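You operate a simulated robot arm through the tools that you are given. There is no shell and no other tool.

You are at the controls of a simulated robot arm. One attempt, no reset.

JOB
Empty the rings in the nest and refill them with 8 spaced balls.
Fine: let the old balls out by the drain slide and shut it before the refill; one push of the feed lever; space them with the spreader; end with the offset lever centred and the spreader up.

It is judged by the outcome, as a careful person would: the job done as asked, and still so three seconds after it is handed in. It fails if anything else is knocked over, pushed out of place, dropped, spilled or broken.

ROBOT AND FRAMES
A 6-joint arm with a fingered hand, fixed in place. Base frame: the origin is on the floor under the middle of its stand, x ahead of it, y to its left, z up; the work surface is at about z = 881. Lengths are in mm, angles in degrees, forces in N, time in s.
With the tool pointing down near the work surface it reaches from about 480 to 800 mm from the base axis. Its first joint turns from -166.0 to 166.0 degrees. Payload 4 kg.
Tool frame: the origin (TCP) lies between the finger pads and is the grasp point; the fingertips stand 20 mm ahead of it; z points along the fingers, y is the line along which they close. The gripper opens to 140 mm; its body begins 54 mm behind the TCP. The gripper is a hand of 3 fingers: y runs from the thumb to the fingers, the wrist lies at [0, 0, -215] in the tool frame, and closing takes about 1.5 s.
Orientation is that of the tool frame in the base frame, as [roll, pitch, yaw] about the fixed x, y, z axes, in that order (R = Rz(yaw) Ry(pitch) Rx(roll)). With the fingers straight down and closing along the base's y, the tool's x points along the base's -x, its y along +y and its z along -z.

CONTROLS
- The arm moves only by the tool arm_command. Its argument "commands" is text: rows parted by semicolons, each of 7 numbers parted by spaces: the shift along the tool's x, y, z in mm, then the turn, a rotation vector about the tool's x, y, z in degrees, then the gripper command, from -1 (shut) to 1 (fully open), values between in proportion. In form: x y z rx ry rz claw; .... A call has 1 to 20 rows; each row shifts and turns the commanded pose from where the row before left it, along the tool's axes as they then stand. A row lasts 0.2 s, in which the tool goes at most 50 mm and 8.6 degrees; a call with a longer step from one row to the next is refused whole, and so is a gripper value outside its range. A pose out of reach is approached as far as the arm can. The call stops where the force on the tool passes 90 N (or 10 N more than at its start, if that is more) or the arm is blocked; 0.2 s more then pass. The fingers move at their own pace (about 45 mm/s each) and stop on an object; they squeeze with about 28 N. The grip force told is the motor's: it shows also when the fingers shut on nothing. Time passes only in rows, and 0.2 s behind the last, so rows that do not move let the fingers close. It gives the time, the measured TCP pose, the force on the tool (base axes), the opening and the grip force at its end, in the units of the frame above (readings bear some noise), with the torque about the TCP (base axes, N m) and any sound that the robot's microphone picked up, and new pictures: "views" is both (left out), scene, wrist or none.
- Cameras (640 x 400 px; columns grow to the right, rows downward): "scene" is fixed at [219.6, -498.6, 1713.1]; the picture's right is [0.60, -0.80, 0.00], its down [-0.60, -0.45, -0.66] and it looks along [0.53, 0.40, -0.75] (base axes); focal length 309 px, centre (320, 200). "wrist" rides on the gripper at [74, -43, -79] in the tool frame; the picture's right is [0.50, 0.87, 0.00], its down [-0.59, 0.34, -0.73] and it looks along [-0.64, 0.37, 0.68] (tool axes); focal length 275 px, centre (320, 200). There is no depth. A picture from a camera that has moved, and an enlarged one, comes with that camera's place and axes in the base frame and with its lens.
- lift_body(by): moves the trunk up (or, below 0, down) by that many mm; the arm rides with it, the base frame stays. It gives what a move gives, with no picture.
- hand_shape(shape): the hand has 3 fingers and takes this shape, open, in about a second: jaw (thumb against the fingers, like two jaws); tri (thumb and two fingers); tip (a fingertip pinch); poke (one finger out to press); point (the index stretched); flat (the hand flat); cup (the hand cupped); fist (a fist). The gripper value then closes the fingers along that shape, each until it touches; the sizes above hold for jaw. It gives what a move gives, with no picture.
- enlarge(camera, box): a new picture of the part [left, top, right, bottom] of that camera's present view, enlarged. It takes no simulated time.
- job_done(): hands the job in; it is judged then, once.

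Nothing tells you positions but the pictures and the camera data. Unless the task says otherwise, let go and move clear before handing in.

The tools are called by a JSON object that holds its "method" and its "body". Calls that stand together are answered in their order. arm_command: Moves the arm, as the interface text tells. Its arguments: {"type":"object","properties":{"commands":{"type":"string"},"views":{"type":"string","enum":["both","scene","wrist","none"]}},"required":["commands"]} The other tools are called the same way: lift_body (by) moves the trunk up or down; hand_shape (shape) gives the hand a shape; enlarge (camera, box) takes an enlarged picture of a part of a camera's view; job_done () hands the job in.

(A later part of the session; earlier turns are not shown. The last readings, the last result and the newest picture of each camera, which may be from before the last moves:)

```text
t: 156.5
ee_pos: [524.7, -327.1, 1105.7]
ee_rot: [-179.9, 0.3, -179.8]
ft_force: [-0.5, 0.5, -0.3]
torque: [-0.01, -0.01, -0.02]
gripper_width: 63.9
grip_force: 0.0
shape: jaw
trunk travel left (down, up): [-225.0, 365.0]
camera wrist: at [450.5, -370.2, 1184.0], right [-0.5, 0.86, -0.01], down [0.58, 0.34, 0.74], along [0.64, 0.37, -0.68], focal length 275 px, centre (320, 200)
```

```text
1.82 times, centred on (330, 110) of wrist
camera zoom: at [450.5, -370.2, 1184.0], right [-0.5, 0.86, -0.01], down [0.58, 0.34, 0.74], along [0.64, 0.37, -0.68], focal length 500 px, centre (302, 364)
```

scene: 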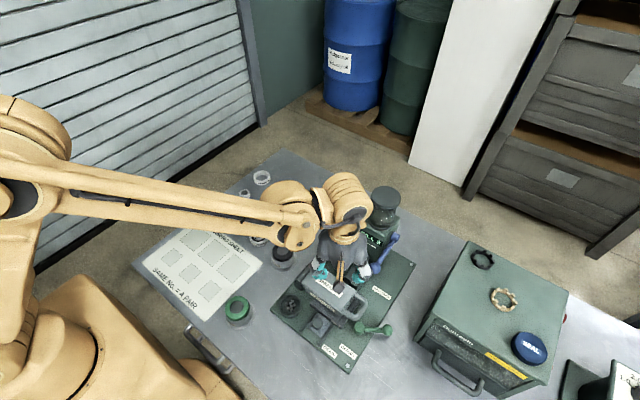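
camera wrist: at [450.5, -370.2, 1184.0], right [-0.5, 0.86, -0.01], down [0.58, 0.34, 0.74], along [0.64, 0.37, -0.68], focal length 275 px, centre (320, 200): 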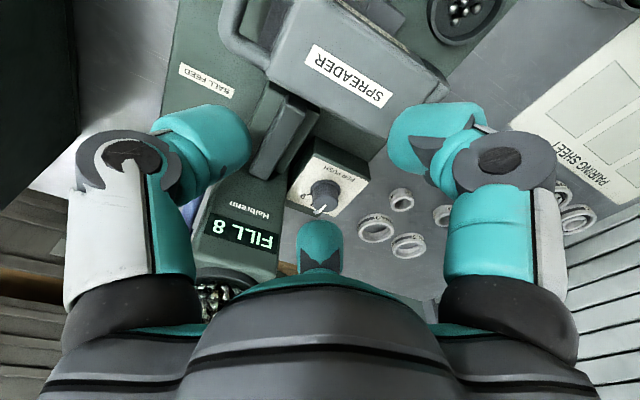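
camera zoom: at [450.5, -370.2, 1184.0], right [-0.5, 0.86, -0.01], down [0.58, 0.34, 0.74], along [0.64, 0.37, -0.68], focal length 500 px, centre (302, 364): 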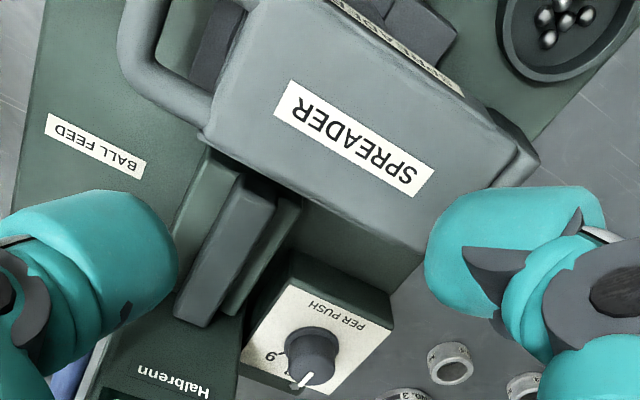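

Nothing else has moved: dial, FILL 8 and offset lever are all as they were. Now to raise the spreader: I'll lean the hand the other way so the thumb rides above the offset lever ball, lower the two fingers outside the loop's arms, then close them underneath.

{"method": "arm_command", "body": {"commands": "0 0 0 8.33 0 0 0.29; 0 0 0 8.33 0 0 0.29; 0 0 0 8.33 0 0 0.29; 0 -20.7 24.4 0 0 0 0.29; 0 -20.7 24.4 0 0 0 0.29; 0 -20.8 24.3 0 0 0 0.29; 0 0 0 0 0 0 0.29; 0 0 0 0 0 0 0.29"}}

{"method": "enlarge", "body": {"camera": "wrist", "box": [160, 0, 500, 240]}}

{"method": "enlarge", "body": {"camera": "scene", "box": [300, 240, 440, 360]}}

```text
t: 158.3
ee_pos: [522.6, -413.8, 1065.7]
ee_rot: [-154.8, 0.3, -179.8]
ft_force: [-0.5, 0.0, 0.2]
torque: [0.01, 0.01, 0.02]
gripper_width: 89.9
grip_force: 0.1
shape: jaw
trunk travel left (down, up): [-225.0, 365.0]
camera wrist: at [449.5, -419.6, 1155.5], right [-0.5, 0.78, -0.37], down [0.58, 0.62, 0.52], along [0.64, 0.05, -0.77], focal length 275 px, centre (320, 200)
```

scene: 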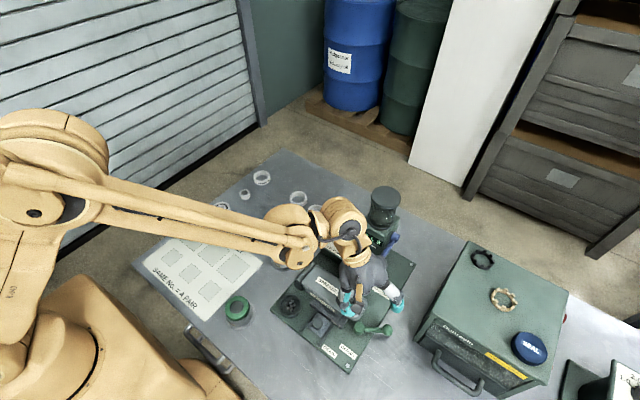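
wrist: 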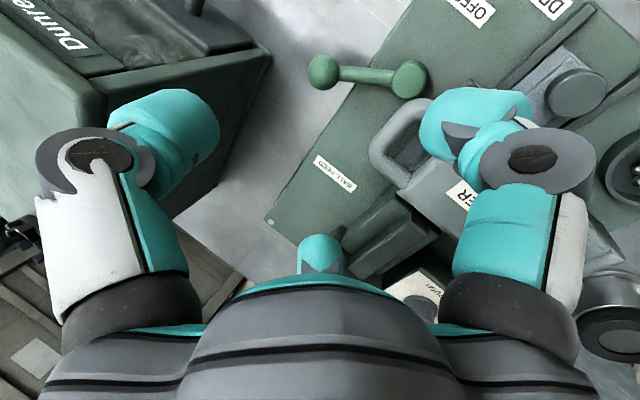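

```text
1.67 times, centred on (330, 120) of wrist
camera zoom: at [449.5, -419.6, 1155.5], right [-0.5, 0.78, -0.37], down [0.58, 0.62, 0.52], along [0.64, 0.05, -0.77], focal length 459 px, centre (303, 333)
```

zoom: 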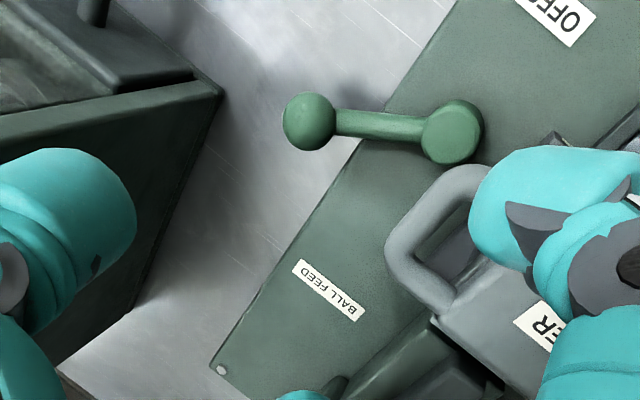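

```text
3.33 times, centred on (370, 300) of scene
camera zoom: at [219.6, -498.6, 1713.1], right [0.6, -0.8, 0.0], down [-0.6, -0.45, -0.66], along [0.53, 0.4, -0.75], focal length 1030 px, centre (153, -133)
```

zoom: 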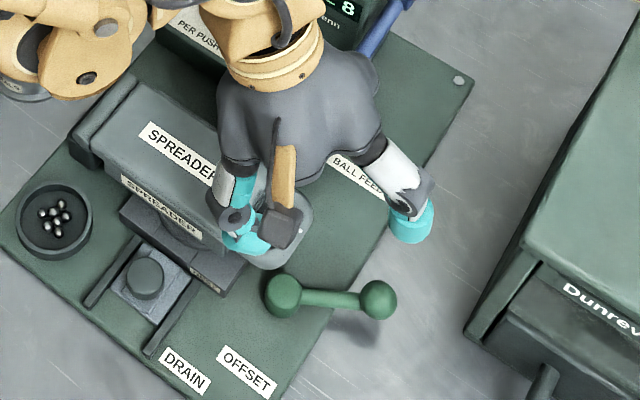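

{"method": "arm_command", "body": {"commands": "-2.4 0 0 0 0 0 0.29; 0 16.9 36.2 0 0 0 0.29; 0 14.8 31.7 0 0 0 0.29; 0 8.5 18.1 0 0 0 0.29; 0 0 0 0 0 0 0.29"}}

{"method": "enlarge", "body": {"camera": "wrist", "box": [160, 0, 500, 240]}}

{"method": "enlarge", "body": {"camera": "scene", "box": [310, 250, 430, 350]}}

```text
t: 159.5
ee_pos: [524.1, -415.7, 970.8]
ee_rot: [-154.7, 0.3, -179.9]
ft_force: [0.9, 0.9, -0.1]
torque: [0.02, -0.02, -0.01]
gripper_width: 89.8
grip_force: 0.0
shape: jaw
trunk travel left (down, up): [-225.0, 365.0]
camera wrist: at [450.2, -420.9, 1059.7], right [-0.5, 0.78, -0.37], down [0.58, 0.62, 0.52], along [0.64, 0.05, -0.77], focal length 275 px, centre (320, 200)
```

scene: 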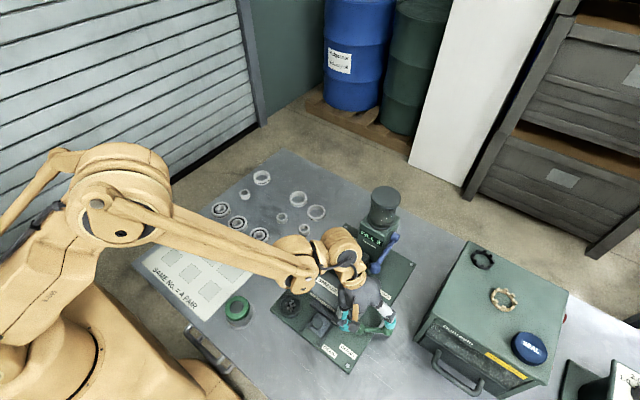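
wrist: 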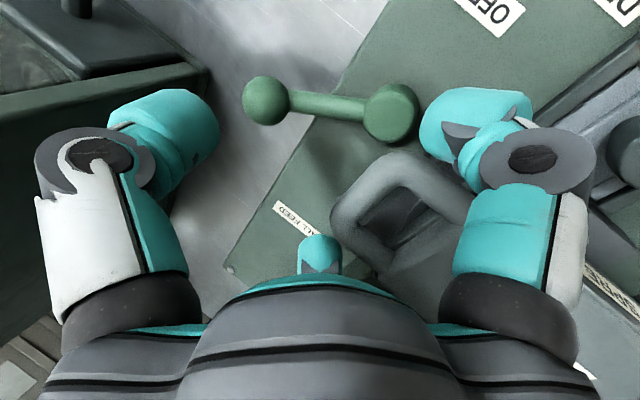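

```text
1.67 times, centred on (330, 120) of wrist
camera zoom: at [450.2, -420.9, 1059.7], right [-0.5, 0.78, -0.37], down [0.58, 0.62, 0.52], along [0.64, 0.05, -0.77], focal length 459 px, centre (303, 333)
```

zoom: 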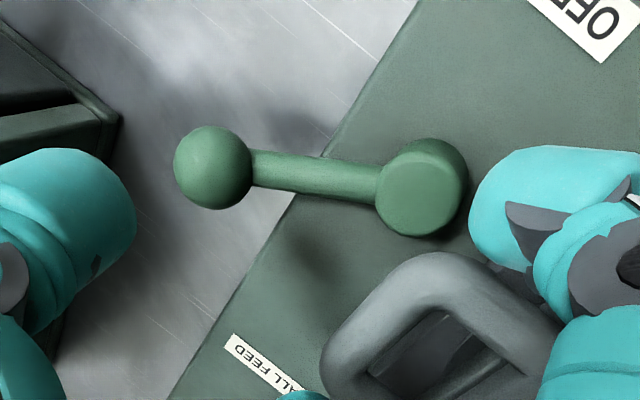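

```text
4.00 times, centred on (370, 300) of scene
camera zoom: at [219.6, -498.6, 1713.1], right [0.6, -0.8, 0.0], down [-0.6, -0.45, -0.66], along [0.53, 0.4, -0.75], focal length 1236 px, centre (120, -200)
```

zoom: 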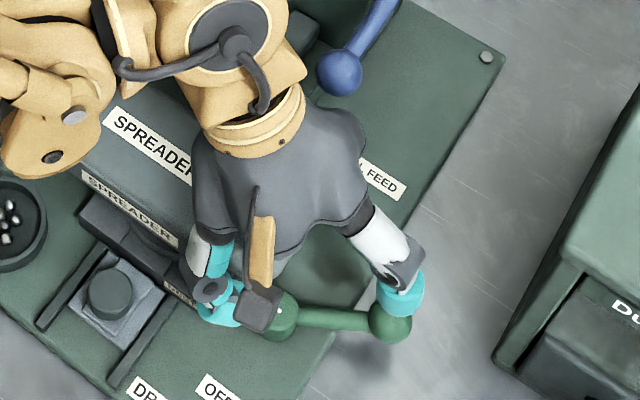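

{"method": "arm_command", "body": {"commands": "0 6.7 8.5 0 0 0 0.29; 0 6.7 8.4 0 0 0 0.29; 0 0 0 0 0 0 0.29"}}

{"method": "enlarge", "body": {"camera": "wrist", "box": [220, 60, 560, 300]}}

{"method": "enlarge", "body": {"camera": "scene", "box": [310, 250, 430, 350]}}

```text
t: 160.3
ee_pos: [526.2, -409.8, 950.1]
ee_rot: [-154.8, 0.3, -179.8]
ft_force: [-0.2, 0.7, 0.2]
torque: [0.0, 0.0, 0.0]
gripper_width: 89.9
grip_force: 0.0
shape: jaw
trunk travel left (down, up): [-225.0, 365.0]
camera wrist: at [450.9, -415.4, 1039.2], right [-0.5, 0.78, -0.37], down [0.58, 0.62, 0.52], along [0.64, 0.04, -0.77], focal length 275 px, centre (320, 200)
```

scene: 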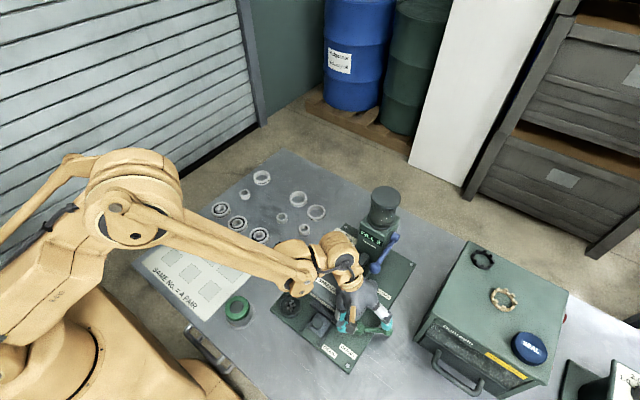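
wrist: 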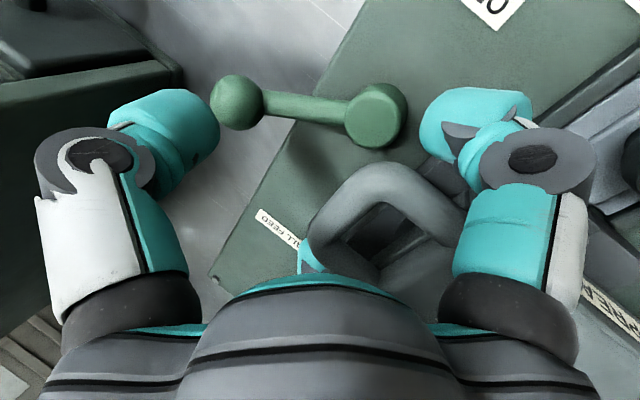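

```text
1.67 times, centred on (390, 180) of wrist
camera zoom: at [450.9, -415.4, 1039.2], right [-0.5, 0.78, -0.37], down [0.58, 0.62, 0.52], along [0.64, 0.04, -0.77], focal length 459 px, centre (203, 233)
```

zoom: 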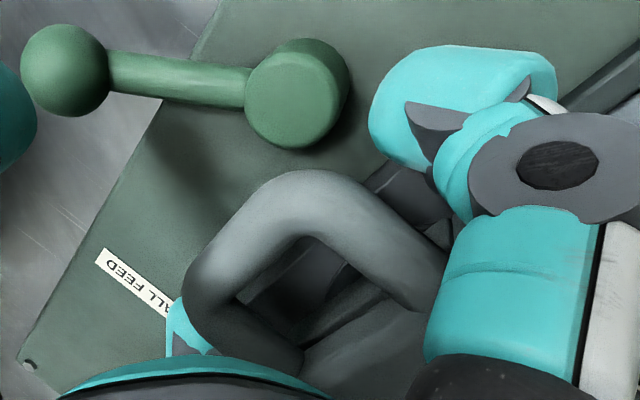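

```text
4.00 times, centred on (370, 300) of scene
camera zoom: at [219.6, -498.6, 1713.1], right [0.6, -0.8, 0.0], down [-0.6, -0.45, -0.66], along [0.53, 0.4, -0.75], focal length 1236 px, centre (120, -200)
```

zoom: 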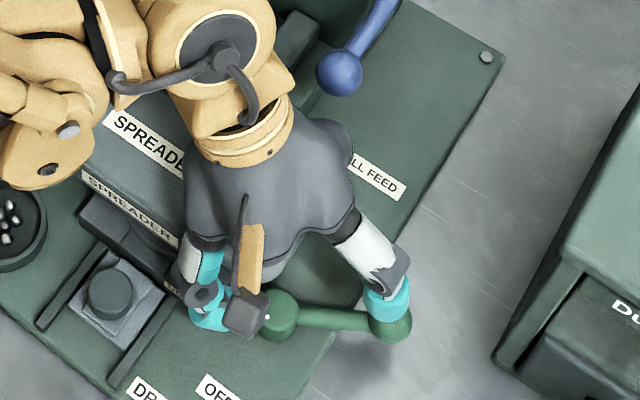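

Both fingers straddle the loop's arms and the thumb is clear above the lever ball. I'll go down 4 mm more and start closing under the arms.

{"method": "arm_command", "body": {"commands": "0 1.7 3.6 0 0 0 0.29; 0 0 0 0 0 0 0.15; 0 0 0 0 0 0 0.05; 0 0 0 0 0 0 0.05; 0 0 0 0 0 0 0.05"}}

{"method": "enlarge", "body": {"camera": "wrist", "box": [220, 60, 560, 300]}}

```text
t: 161.5
ee_pos: [525.0, -411.1, 946.6]
ee_rot: [-154.8, 0.3, -179.9]
ft_force: [-0.1, -0.9, 0.0]
torque: [0.0, 0.01, -0.01]
gripper_width: 74.2
grip_force: 0.1
shape: jaw
trunk travel left (down, up): [-225.0, 365.0]
camera wrist: at [451.0, -415.7, 1035.7], right [-0.5, 0.78, -0.37], down [0.58, 0.62, 0.52], along [0.64, 0.05, -0.77], focal length 275 px, centre (320, 200)
```

scene: 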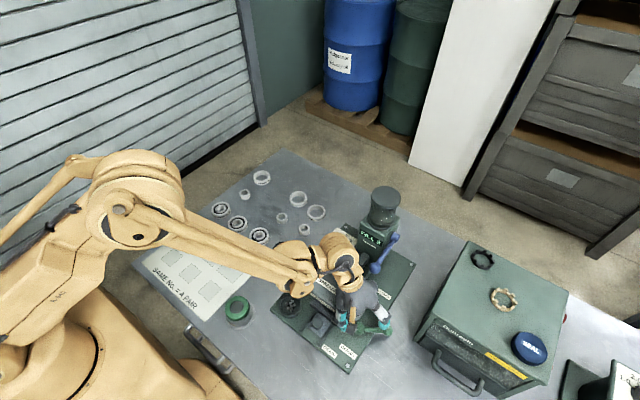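
wrist: 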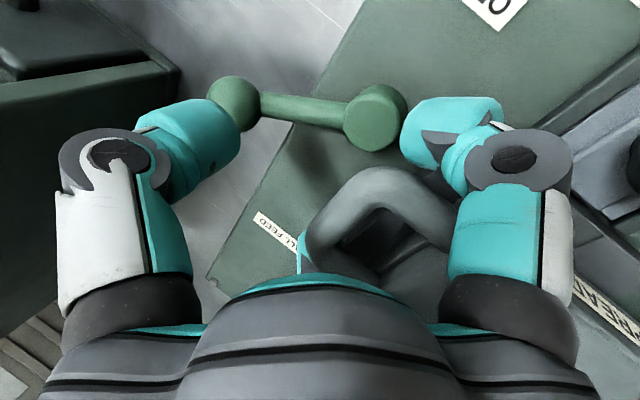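

```text
1.67 times, centred on (390, 180) of wrist
camera zoom: at [451.0, -415.7, 1035.7], right [-0.5, 0.78, -0.37], down [0.58, 0.62, 0.52], along [0.64, 0.05, -0.77], focal length 459 px, centre (203, 233)
```

zoom: 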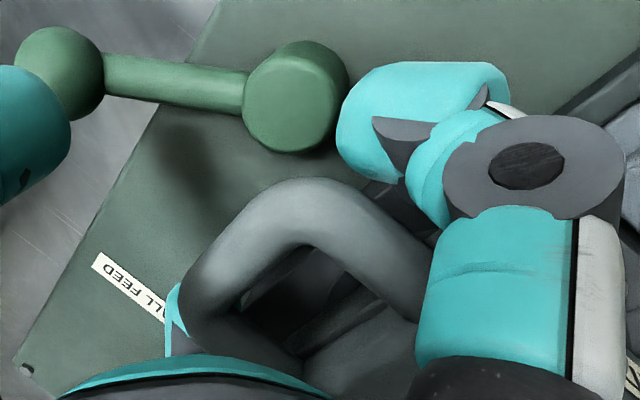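

{"method": "arm_command", "body": {"commands": "0 0 0 0 0 0 -0.05; 0 0 0 0 0 0 -0.1; 0 0 0 0 0 0 -0.1; 0 0 0 0 0 0 -0.1"}}

{"method": "enlarge", "body": {"camera": "wrist", "box": [220, 60, 560, 300]}}

{"method": "enlarge", "body": {"camera": "scene", "box": [310, 250, 430, 350]}}

```text
t: 162.5
ee_pos: [525.1, -410.7, 946.1]
ee_rot: [-154.8, 0.3, -179.8]
ft_force: [-0.7, -0.1, -0.4]
torque: [0.0, -0.03, -0.02]
gripper_width: 63.3
grip_force: 0.1
shape: jaw
trunk travel left (down, up): [-225.0, 365.0]
camera wrist: at [451.0, -415.7, 1035.7], right [-0.5, 0.78, -0.37], down [0.58, 0.62, 0.52], along [0.64, 0.05, -0.77], focal length 275 px, centre (320, 200)
```

scene: 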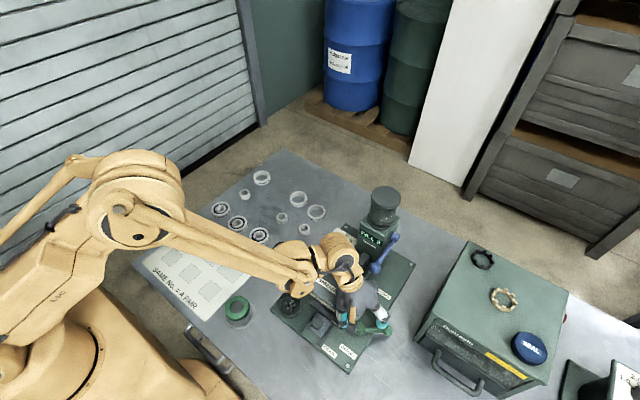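
wrist: 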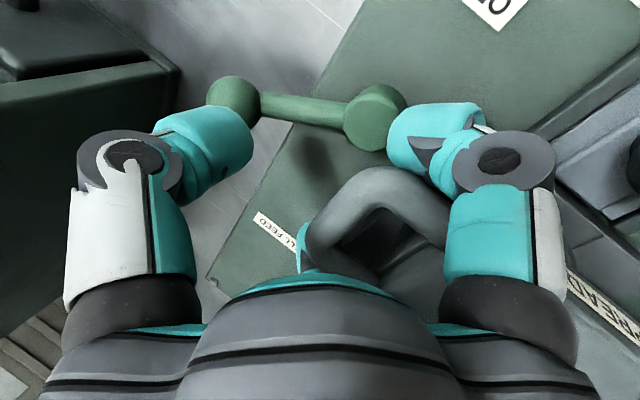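

```text
1.67 times, centred on (390, 180) of wrist
camera zoom: at [451.0, -415.7, 1035.7], right [-0.5, 0.78, -0.37], down [0.58, 0.62, 0.52], along [0.64, 0.05, -0.77], focal length 459 px, centre (203, 233)
```

zoom: 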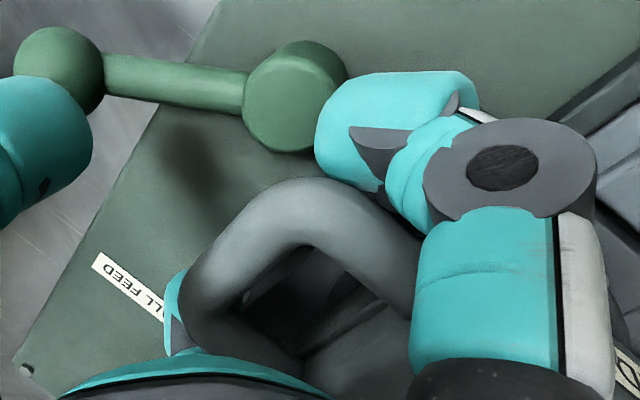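

```text
4.00 times, centred on (370, 300) of scene
camera zoom: at [219.6, -498.6, 1713.1], right [0.6, -0.8, 0.0], down [-0.6, -0.45, -0.66], along [0.53, 0.4, -0.75], focal length 1236 px, centre (120, -200)
```

zoom: 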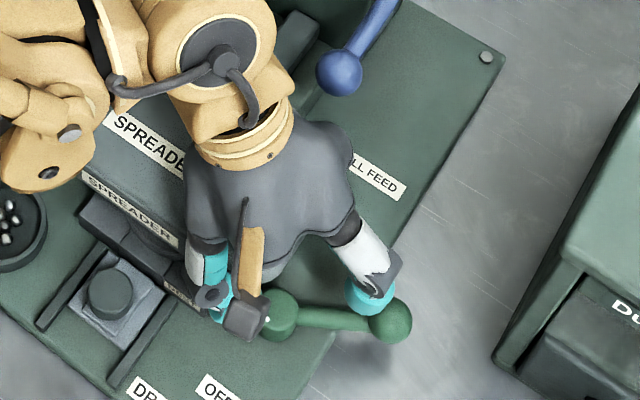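

{"method": "arm_command", "body": {"commands": "0 3.1 -0.4 0 0 0 -0.1; 0 3.6 0.5 0 0 0 -0.1; 0 0 0 0 0 0 -0.2; 0 0 0 0 0 0 -0.3; 0 0 0 0 0 0 -0.3"}}

{"method": "enlarge", "body": {"camera": "wrist", "box": [220, 60, 560, 300]}}

```text
t: 163.7
ee_pos: [524.6, -405.5, 943.6]
ee_rot: [-154.8, 0.3, -179.8]
ft_force: [-1.6, -0.1, -0.5]
torque: [-0.02, 0.01, 0.02]
gripper_width: 50.0
grip_force: 0.0
shape: jaw
trunk travel left (down, up): [-225.0, 365.0]
camera wrist: at [451.2, -410.1, 1032.6], right [-0.5, 0.78, -0.37], down [0.58, 0.62, 0.52], along [0.64, 0.05, -0.77], focal length 275 px, centre (320, 200)
```

scene: 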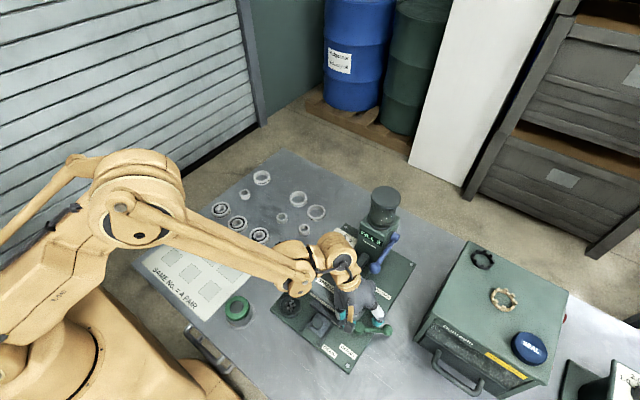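
wrist: 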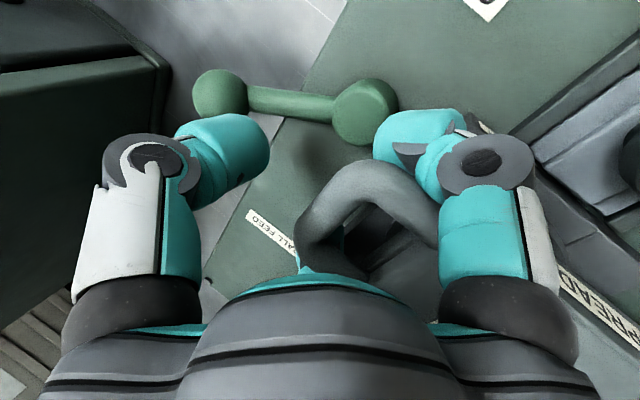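

```text
1.67 times, centred on (390, 180) of wrist
camera zoom: at [451.2, -410.1, 1032.6], right [-0.5, 0.78, -0.37], down [0.58, 0.62, 0.52], along [0.64, 0.05, -0.77], focal length 459 px, centre (203, 233)
```

zoom: 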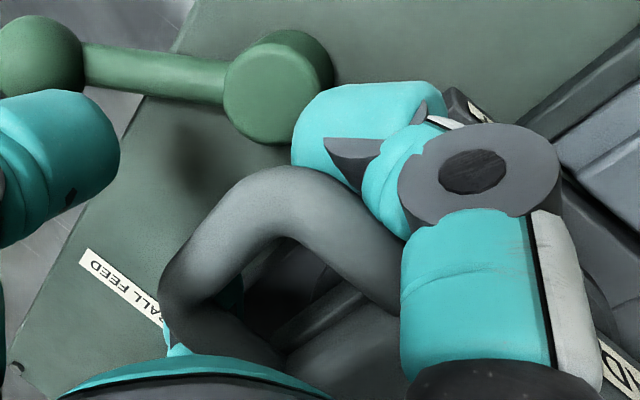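

The fingertips are now hooked under both arms; I can see one through the hole. I'll close a little further and start lifting along the hinge arc.

{"method": "arm_command", "body": {"commands": "0 0 0 0 0 0 -0.45; 0 0 0 0 0 0 -0.5; 0 0 0 0 0 0 -0.5; 0 -1.7 -3.6 0 0 0 -0.5; 0 -1.7 -3.6 0 0 0 -0.5; 0 0 0 0 0 0 -0.5"}}

{"method": "enlarge", "body": {"camera": "wrist", "box": [220, 60, 560, 300]}}

{"method": "enlarge", "body": {"camera": "scene", "box": [310, 250, 430, 350]}}

```text
t: 165.1
ee_pos: [525.6, -404.0, 952.0]
ee_rot: [-154.8, 0.4, -179.8]
ft_force: [-1.3, 2.8, -1.9]
torque: [-0.04, -0.06, 0.06]
gripper_width: 37.5
grip_force: 0.0
shape: jaw
trunk travel left (down, up): [-225.0, 365.0]
camera wrist: at [451.2, -409.3, 1040.8], right [-0.5, 0.78, -0.37], down [0.58, 0.62, 0.52], along [0.64, 0.05, -0.77], focal length 275 px, centre (320, 200)
```

scene: 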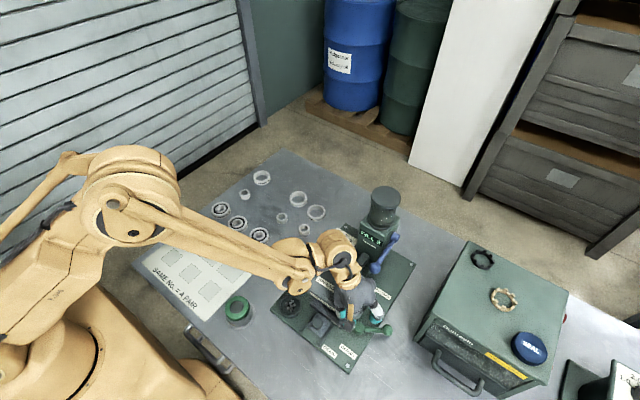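
wrist: 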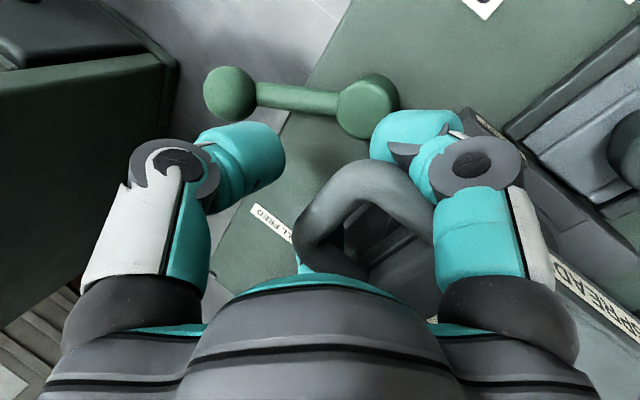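

```text
1.67 times, centred on (390, 180) of wrist
camera zoom: at [451.2, -409.3, 1040.8], right [-0.5, 0.78, -0.37], down [0.58, 0.62, 0.52], along [0.64, 0.05, -0.77], focal length 459 px, centre (203, 233)
```

zoom: 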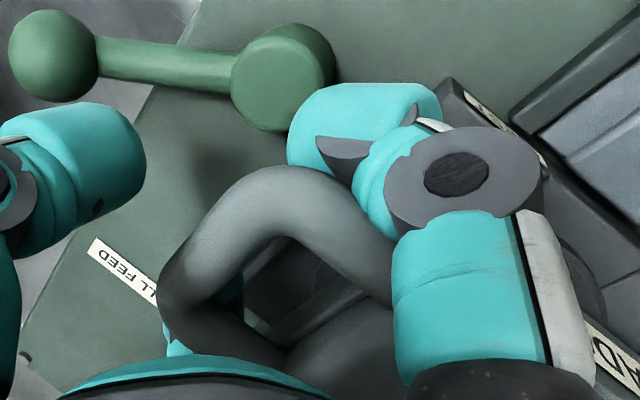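

```text
4.00 times, centred on (370, 300) of scene
camera zoom: at [219.6, -498.6, 1713.1], right [0.6, -0.8, 0.0], down [-0.6, -0.45, -0.66], along [0.53, 0.4, -0.75], focal length 1236 px, centre (120, -200)
```

zoom: 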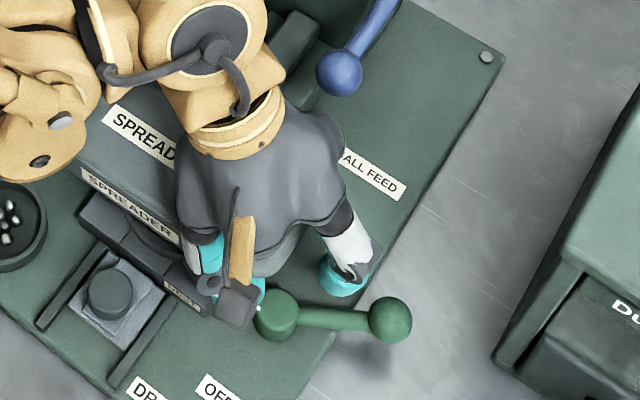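

The load is only about 2 N and the loop is riding on the fingers. I'll follow the hinge arc upward with the hand attitude fixed.

{"method": "arm_command", "body": {"commands": "0 -2.58 -6.35 0 0 0 -0.5; 0 -2.58 -6.35 0 0 0 -0.5; 0 -2.29 -7.26 0 0 0 -0.5; 0 -2.29 -7.26 0 0 0 -0.5; 0 0 0 0 0 0 -0.5"}}

{"method": "enlarge", "body": {"camera": "wrist", "box": [220, 60, 560, 300]}}

{"method": "enlarge", "body": {"camera": "scene", "box": [280, 230, 420, 350]}}

```text
t: 166.3
ee_pos: [524.7, -400.0, 980.4]
ee_rot: [-154.9, 0.2, -179.9]
ft_force: [-1.0, 5.6, -4.1]
torque: [-0.13, -0.01, 0.0]
gripper_width: 37.5
grip_force: 0.0
shape: jaw
trunk travel left (down, up): [-225.0, 365.0]
camera wrist: at [451.3, -406.0, 1069.6], right [-0.5, 0.78, -0.37], down [0.58, 0.62, 0.52], along [0.64, 0.05, -0.77], focal length 275 px, centre (320, 200)
```

scene: 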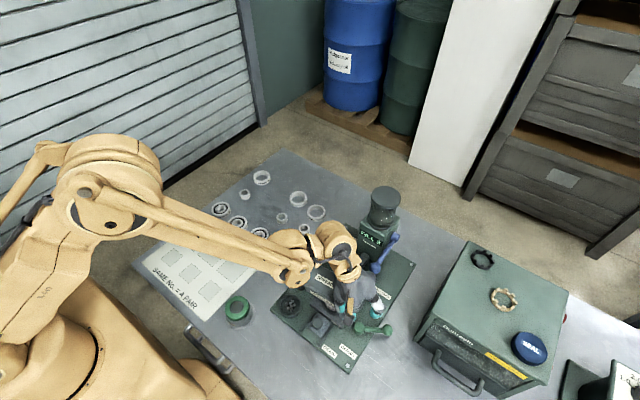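
wrist: 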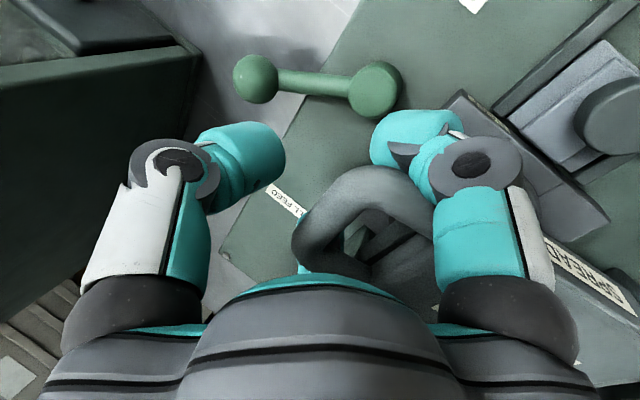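

```text
1.67 times, centred on (390, 180) of wrist
camera zoom: at [451.3, -406.0, 1069.6], right [-0.5, 0.78, -0.37], down [0.58, 0.62, 0.52], along [0.64, 0.05, -0.77], focal length 459 px, centre (203, 233)
```

zoom: 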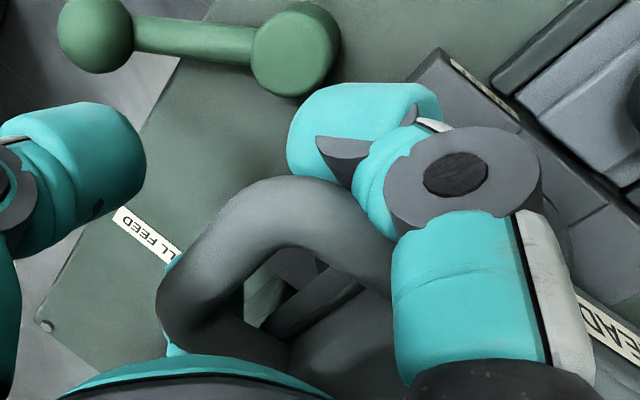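

```text
3.33 times, centred on (350, 290) of scene
camera zoom: at [219.6, -498.6, 1713.1], right [0.6, -0.8, 0.0], down [-0.6, -0.45, -0.66], along [0.53, 0.4, -0.75], focal length 1030 px, centre (220, -100)
```

zoom: 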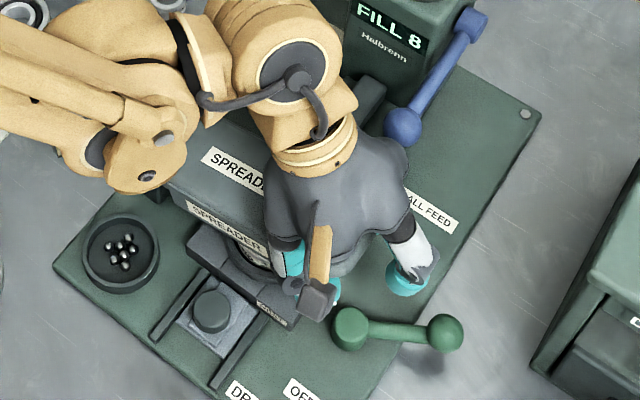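

It is rising with the hand. I'll continue, easing a little towards +y to relieve the small side force.

{"method": "arm_command", "body": {"commands": "0 0.2 -8.3 0 0 0 -0.5; 0 0.2 -8.3 0 0 0 -0.5; 0 -1.03 -7.52 0 0 0 -0.5; 0 -1.03 -7.52 0 0 0 -0.5; 0 -0.31 -7.64 0 0 0 -0.5; 0 -0.31 -7.64 0 0 0 -0.5; 0 0 0 0 0 0 -0.5"}}

{"method": "enlarge", "body": {"camera": "wrist", "box": [220, 60, 560, 300]}}

{"method": "enlarge", "body": {"camera": "scene", "box": [280, 230, 420, 350]}}

```text
t: 167.9
ee_pos: [526.6, -382.5, 1024.4]
ee_rot: [-154.7, 0.3, -179.8]
ft_force: [-3.4, 2.4, -3.3]
torque: [-0.16, -0.02, 0.11]
gripper_width: 37.3
grip_force: 0.1
shape: jaw
trunk travel left (down, up): [-225.0, 365.0]
camera wrist: at [451.5, -388.0, 1113.1], right [-0.5, 0.78, -0.37], down [0.58, 0.62, 0.52], along [0.64, 0.05, -0.77], focal length 275 px, centre (320, 200)
```

scene: 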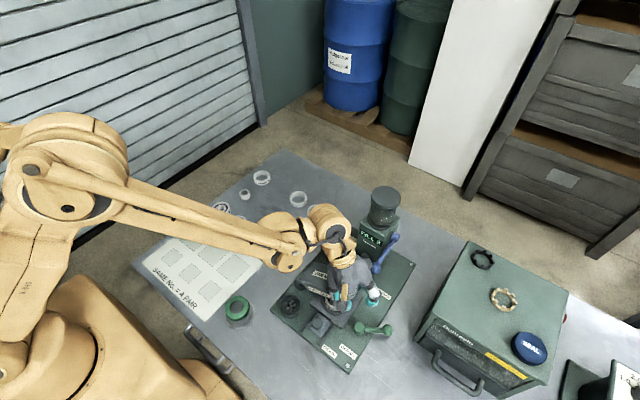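
wrist: 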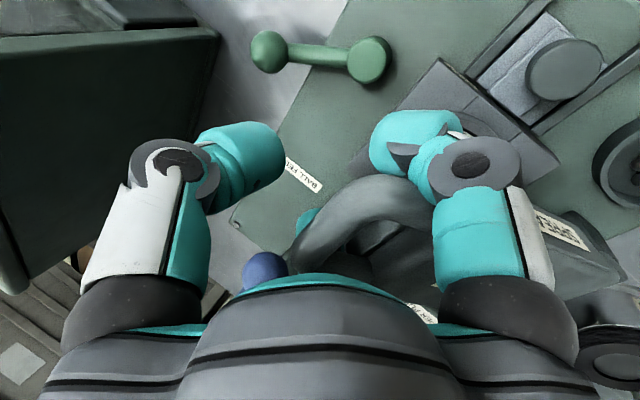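

```text
1.67 times, centred on (390, 180) of wrist
camera zoom: at [451.5, -388.0, 1113.1], right [-0.5, 0.78, -0.37], down [0.58, 0.62, 0.52], along [0.64, 0.05, -0.77], focal length 459 px, centre (203, 233)
```

zoom: 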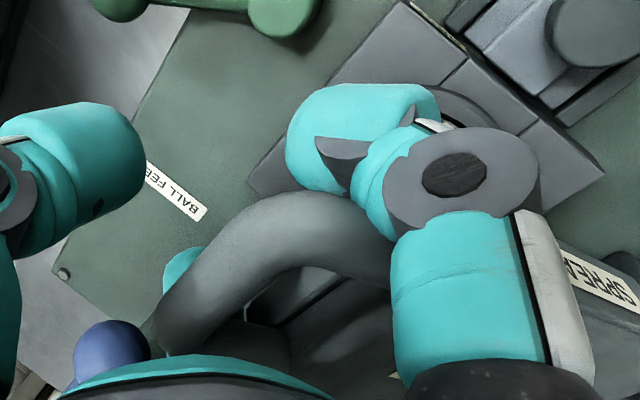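

```text
3.33 times, centred on (350, 290) of scene
camera zoom: at [219.6, -498.6, 1713.1], right [0.6, -0.8, 0.0], down [-0.6, -0.45, -0.66], along [0.53, 0.4, -0.75], focal length 1030 px, centre (220, -100)
```

zoom: 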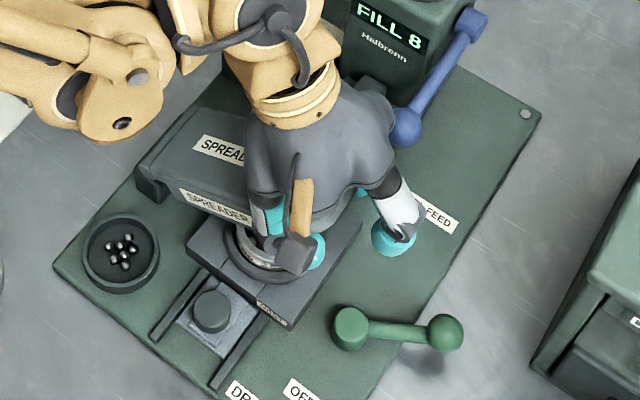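

{"method": "arm_command", "body": {"commands": "0 0.4 -7.6 0 0 0 -0.5; 0 0.4 -7.6 0 0 0 -0.5; 0 1 -7.53 0 0 0 -0.5; 0 1 -7.53 0 0 0 -0.5; 0 1.61 -7.43 0 0 0 -0.5; 0 1.61 -7.43 0 0 0 -0.5; 0 2.28 -7.3 0 0 0 -0.5; 0 2.28 -7.3 0 0 0 -0.5; 0 0 0 0 0 0 -0.5"}}

{"method": "enlarge", "body": {"camera": "wrist", "box": [220, 60, 560, 300]}}

{"method": "enlarge", "body": {"camera": "scene", "box": [260, 200, 420, 340]}}

```text
t: 169.9
ee_pos: [525.5, -348.4, 1073.6]
ee_rot: [-154.9, 0.3, -179.8]
ft_force: [-1.0, 2.4, -5.9]
torque: [-0.17, -0.03, 0.03]
gripper_width: 36.7
grip_force: 0.1
shape: jaw
trunk travel left (down, up): [-225.0, 365.0]
camera wrist: at [451.4, -353.5, 1162.6], right [-0.5, 0.78, -0.37], down [0.58, 0.62, 0.52], along [0.64, 0.04, -0.77], focal length 275 px, centre (320, 200)
```

scene: 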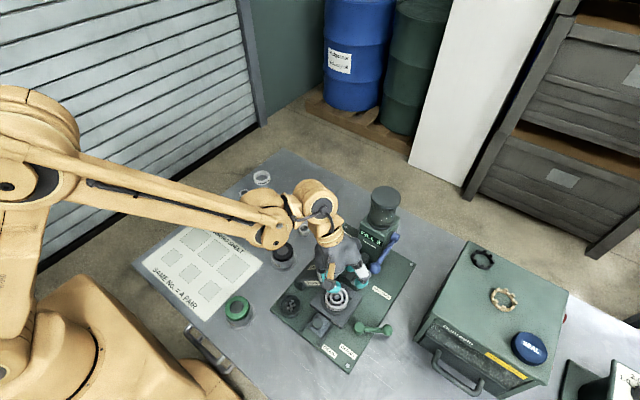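
wrist: 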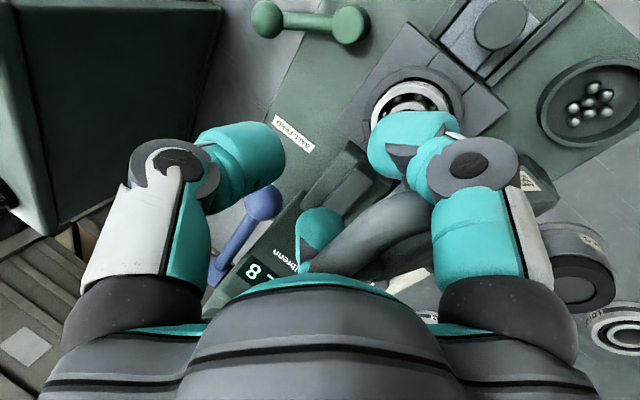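

```text
1.67 times, centred on (390, 180) of wrist
camera zoom: at [451.4, -353.5, 1162.6], right [-0.5, 0.78, -0.37], down [0.58, 0.62, 0.52], along [0.64, 0.04, -0.77], focal length 459 px, centre (203, 233)
```

zoom: 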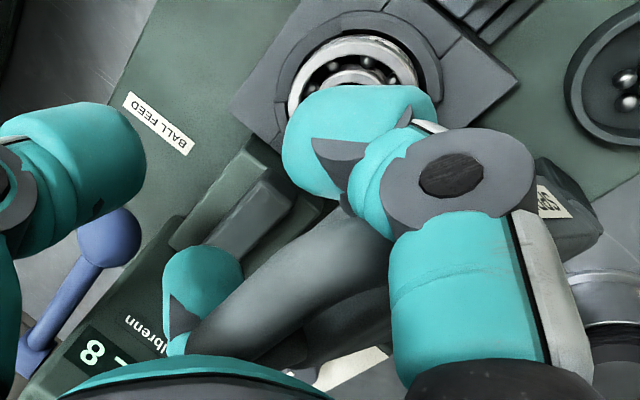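

```text
2.86 times, centred on (340, 270) of scene
camera zoom: at [219.6, -498.6, 1713.1], right [0.6, -0.8, 0.0], down [-0.6, -0.45, -0.66], along [0.53, 0.4, -0.75], focal length 882 px, centre (263, 0)
```

zoom: 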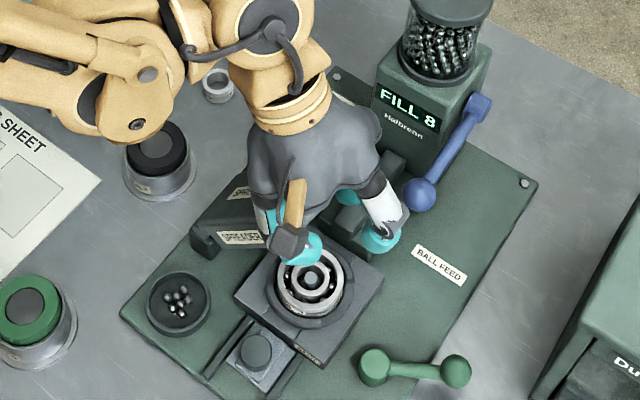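

The rings show the balls spread apart. I'll continue raising the spreader.

{"method": "arm_command", "body": {"commands": "0 2.94 -7.06 0 0 0 -0.5; 0 2.94 -7.06 0 0 0 -0.5; 0 3.53 -6.73 0 0 0 -0.5; 0 3.53 -6.73 0 0 0 -0.5; 0 4.07 -6.42 0 0 0 -0.5; 0 4.07 -6.42 0 0 0 -0.5; 0 4.64 -6.03 0 0 0 -0.5; 0 4.64 -6.03 0 0 0 -0.5; 0 0 0 0 0 0 -0.5"}}

{"method": "enlarge", "body": {"camera": "wrist", "box": [220, 60, 560, 300]}}

{"method": "enlarge", "body": {"camera": "scene", "box": [250, 170, 410, 320]}}

```text
t: 171.9
ee_pos: [525.7, -300.9, 1107.8]
ee_rot: [-154.8, 0.2, -179.9]
ft_force: [-0.8, 0.4, -3.9]
torque: [-0.11, -0.04, 0.04]
gripper_width: 36.3
grip_force: 0.0
shape: jaw
trunk travel left (down, up): [-225.0, 365.0]
camera wrist: at [451.7, -305.4, 1196.7], right [-0.5, 0.78, -0.37], down [0.58, 0.62, 0.52], along [0.64, 0.05, -0.77], focal length 275 px, centre (320, 200)
```

scene: 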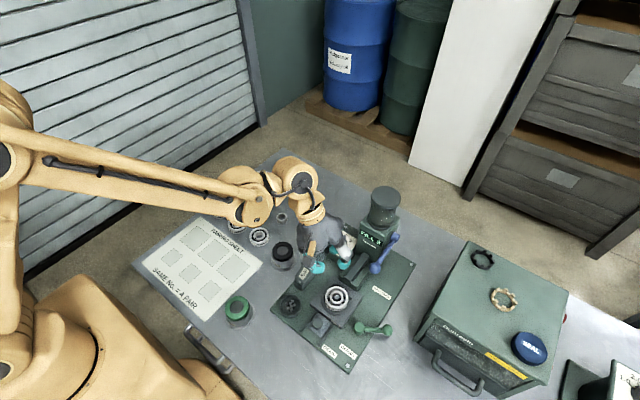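
wrist: 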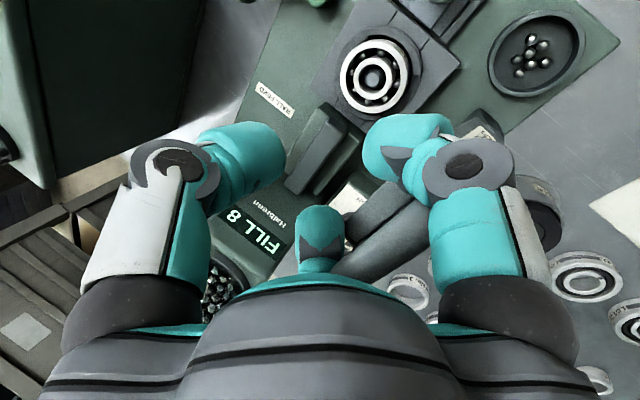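

```text
1.67 times, centred on (390, 180) of wrist
camera zoom: at [451.7, -305.4, 1196.7], right [-0.5, 0.78, -0.37], down [0.58, 0.62, 0.52], along [0.64, 0.05, -0.77], focal length 459 px, centre (203, 233)
```

zoom: 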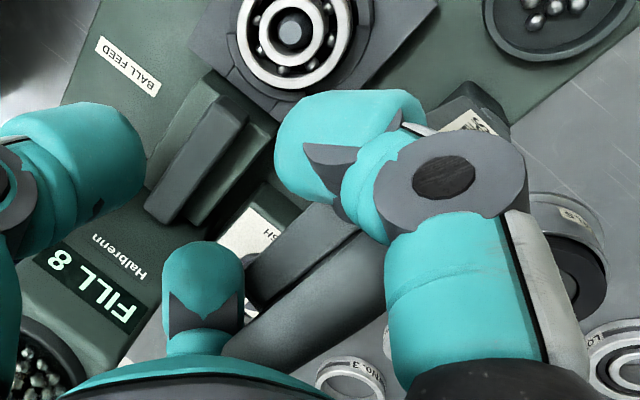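

```text
2.67 times, centred on (330, 245) of scene
camera zoom: at [219.6, -498.6, 1713.1], right [0.6, -0.8, 0.0], down [-0.6, -0.45, -0.66], along [0.53, 0.4, -0.75], focal length 824 px, centre (293, 80)
```

zoom: 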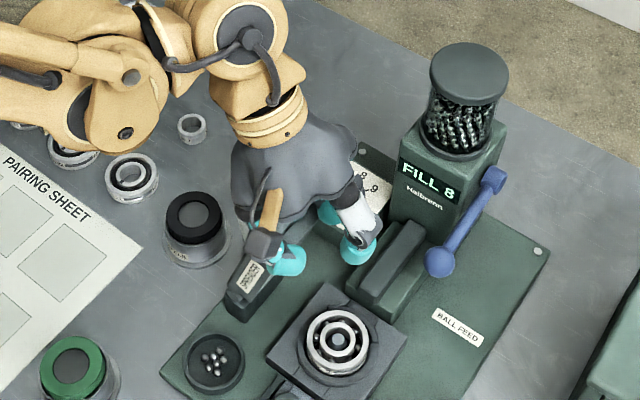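

{"method": "arm_command", "body": {"commands": "0 5.14 -5.65 0 0 0 -0.5; 0 5.14 -5.65 0 0 0 -0.5; 0 5.62 -5.11 0 0 0 -0.5; 0 5.62 -5.11 0 0 0 -0.5; 0 6.05 -4.65 0 0 0 -0.5; 0 6.05 -4.65 0 0 0 -0.5; 0 6.42 -4.1 0 0 0 -0.5; 0 6.42 -4.1 0 0 0 -0.5; 0 0 0 0 0 0 -0.5"}}

{"method": "enlarge", "body": {"camera": "wrist", "box": [220, 60, 560, 300]}}

{"method": "enlarge", "body": {"camera": "scene", "box": [250, 170, 410, 320]}}

```text
t: 173.9
ee_pos: [525.3, -240.2, 1123.7]
ee_rot: [-154.8, 0.3, -179.8]
ft_force: [1.0, 0.4, 0.9]
torque: [0.01, -0.03, 0.01]
gripper_width: 35.2
grip_force: 0.1
shape: jaw
trunk travel left (down, up): [-225.0, 365.0]
camera wrist: at [451.1, -245.2, 1212.3], right [-0.5, 0.78, -0.37], down [0.58, 0.62, 0.52], along [0.64, 0.05, -0.77], focal length 275 px, centre (320, 200)
```

scene: 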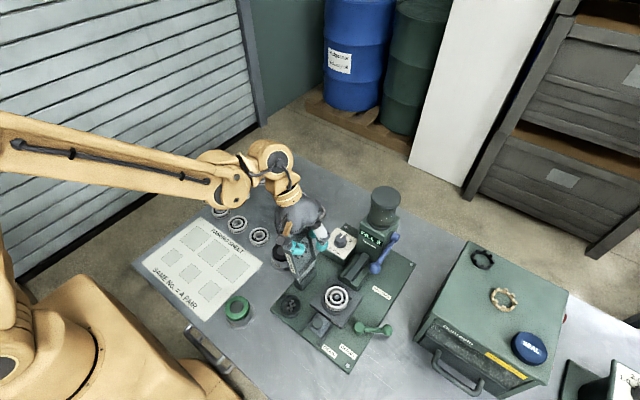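
wrist: 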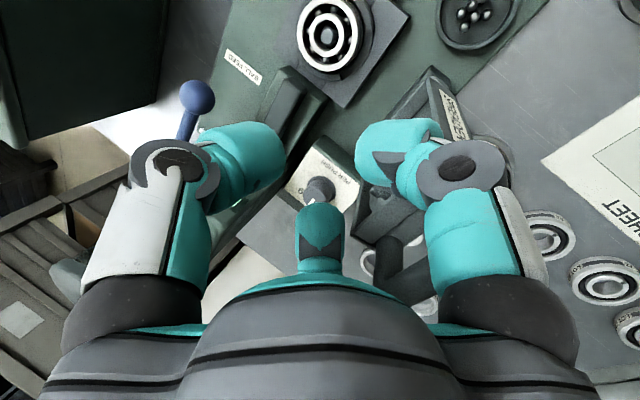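

```text
1.67 times, centred on (390, 180) of wrist
camera zoom: at [451.1, -245.2, 1212.3], right [-0.5, 0.78, -0.37], down [0.58, 0.62, 0.52], along [0.64, 0.05, -0.77], focal length 459 px, centre (203, 233)
```

zoom: 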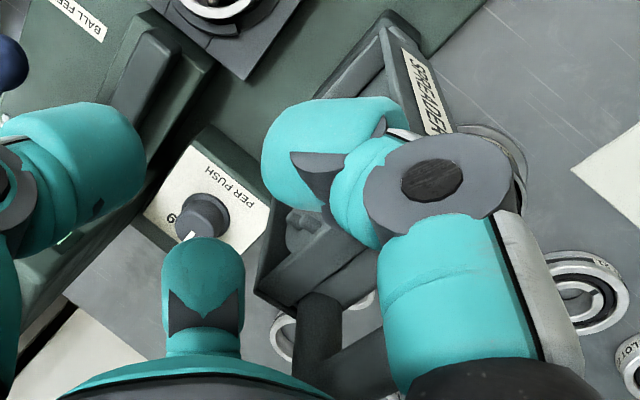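

```text
2.67 times, centred on (330, 245) of scene
camera zoom: at [219.6, -498.6, 1713.1], right [0.6, -0.8, 0.0], down [-0.6, -0.45, -0.66], along [0.53, 0.4, -0.75], focal length 824 px, centre (293, 80)
```

zoom: 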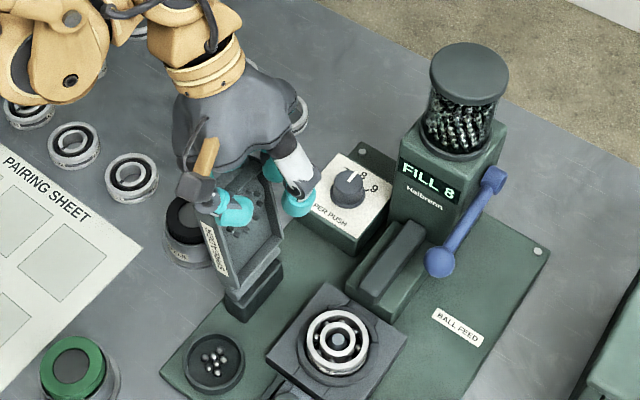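

{"method": "arm_command", "body": {"commands": "0 4.5 -2.1 0 0 0 -0.5; 0 4.5 -2.1 0 0 0 -0.5; 0 4.5 -2.1 0 0 0 -0.5; 0 4.5 -2.1 0 0 0 -0.5; 0 4.5 -2.1 0 0 0 -0.5; 0 0 0 0 0 0 -0.5"}}

{"method": "enlarge", "body": {"camera": "wrist", "box": [220, 60, 560, 300]}}

{"method": "enlarge", "body": {"camera": "scene", "box": [250, 170, 410, 320]}}

```text
t: 175.3
ee_pos: [524.6, -215.6, 1122.1]
ee_rot: [-154.8, 0.4, -179.8]
ft_force: [1.8, -7.4, 1.2]
torque: [-0.03, 0.0, -0.06]
gripper_width: 35.0
grip_force: 0.1
shape: jaw
trunk travel left (down, up): [-225.0, 365.0]
camera wrist: at [450.7, -222.2, 1212.3], right [-0.5, 0.78, -0.37], down [0.58, 0.62, 0.52], along [0.64, 0.04, -0.77], focal length 275 px, centre (320, 200)
```

scene: 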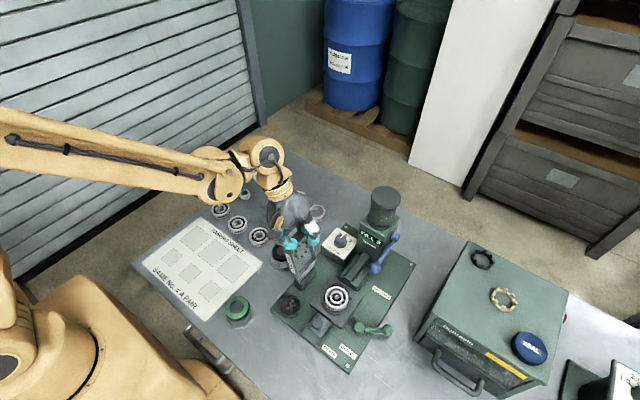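
wrist: 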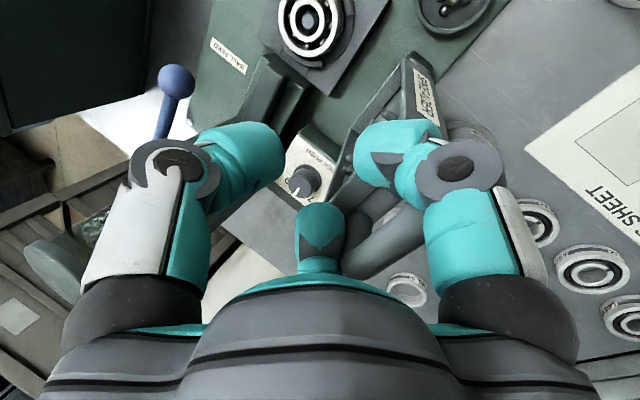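

```text
1.67 times, centred on (390, 180) of wrist
camera zoom: at [450.7, -222.2, 1212.3], right [-0.5, 0.78, -0.37], down [0.58, 0.62, 0.52], along [0.64, 0.04, -0.77], focal length 459 px, centre (203, 233)
```

zoom: 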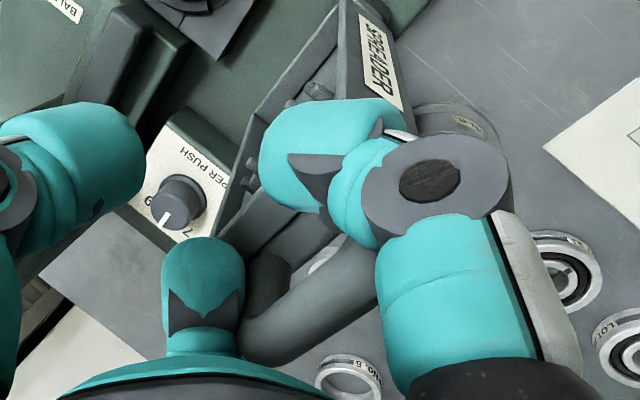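

```text
2.67 times, centred on (330, 245) of scene
camera zoom: at [219.6, -498.6, 1713.1], right [0.6, -0.8, 0.0], down [-0.6, -0.45, -0.66], along [0.53, 0.4, -0.75], focal length 824 px, centre (293, 80)
```

zoom: 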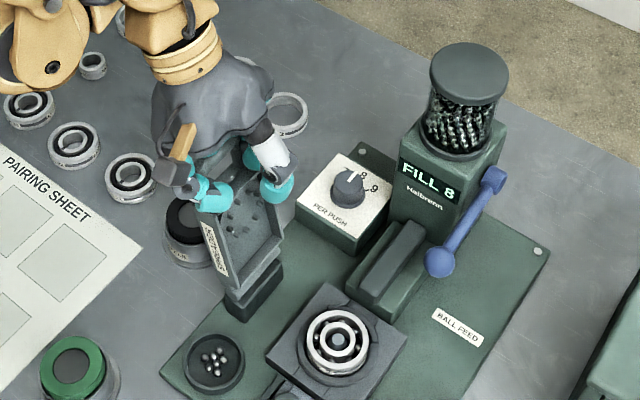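

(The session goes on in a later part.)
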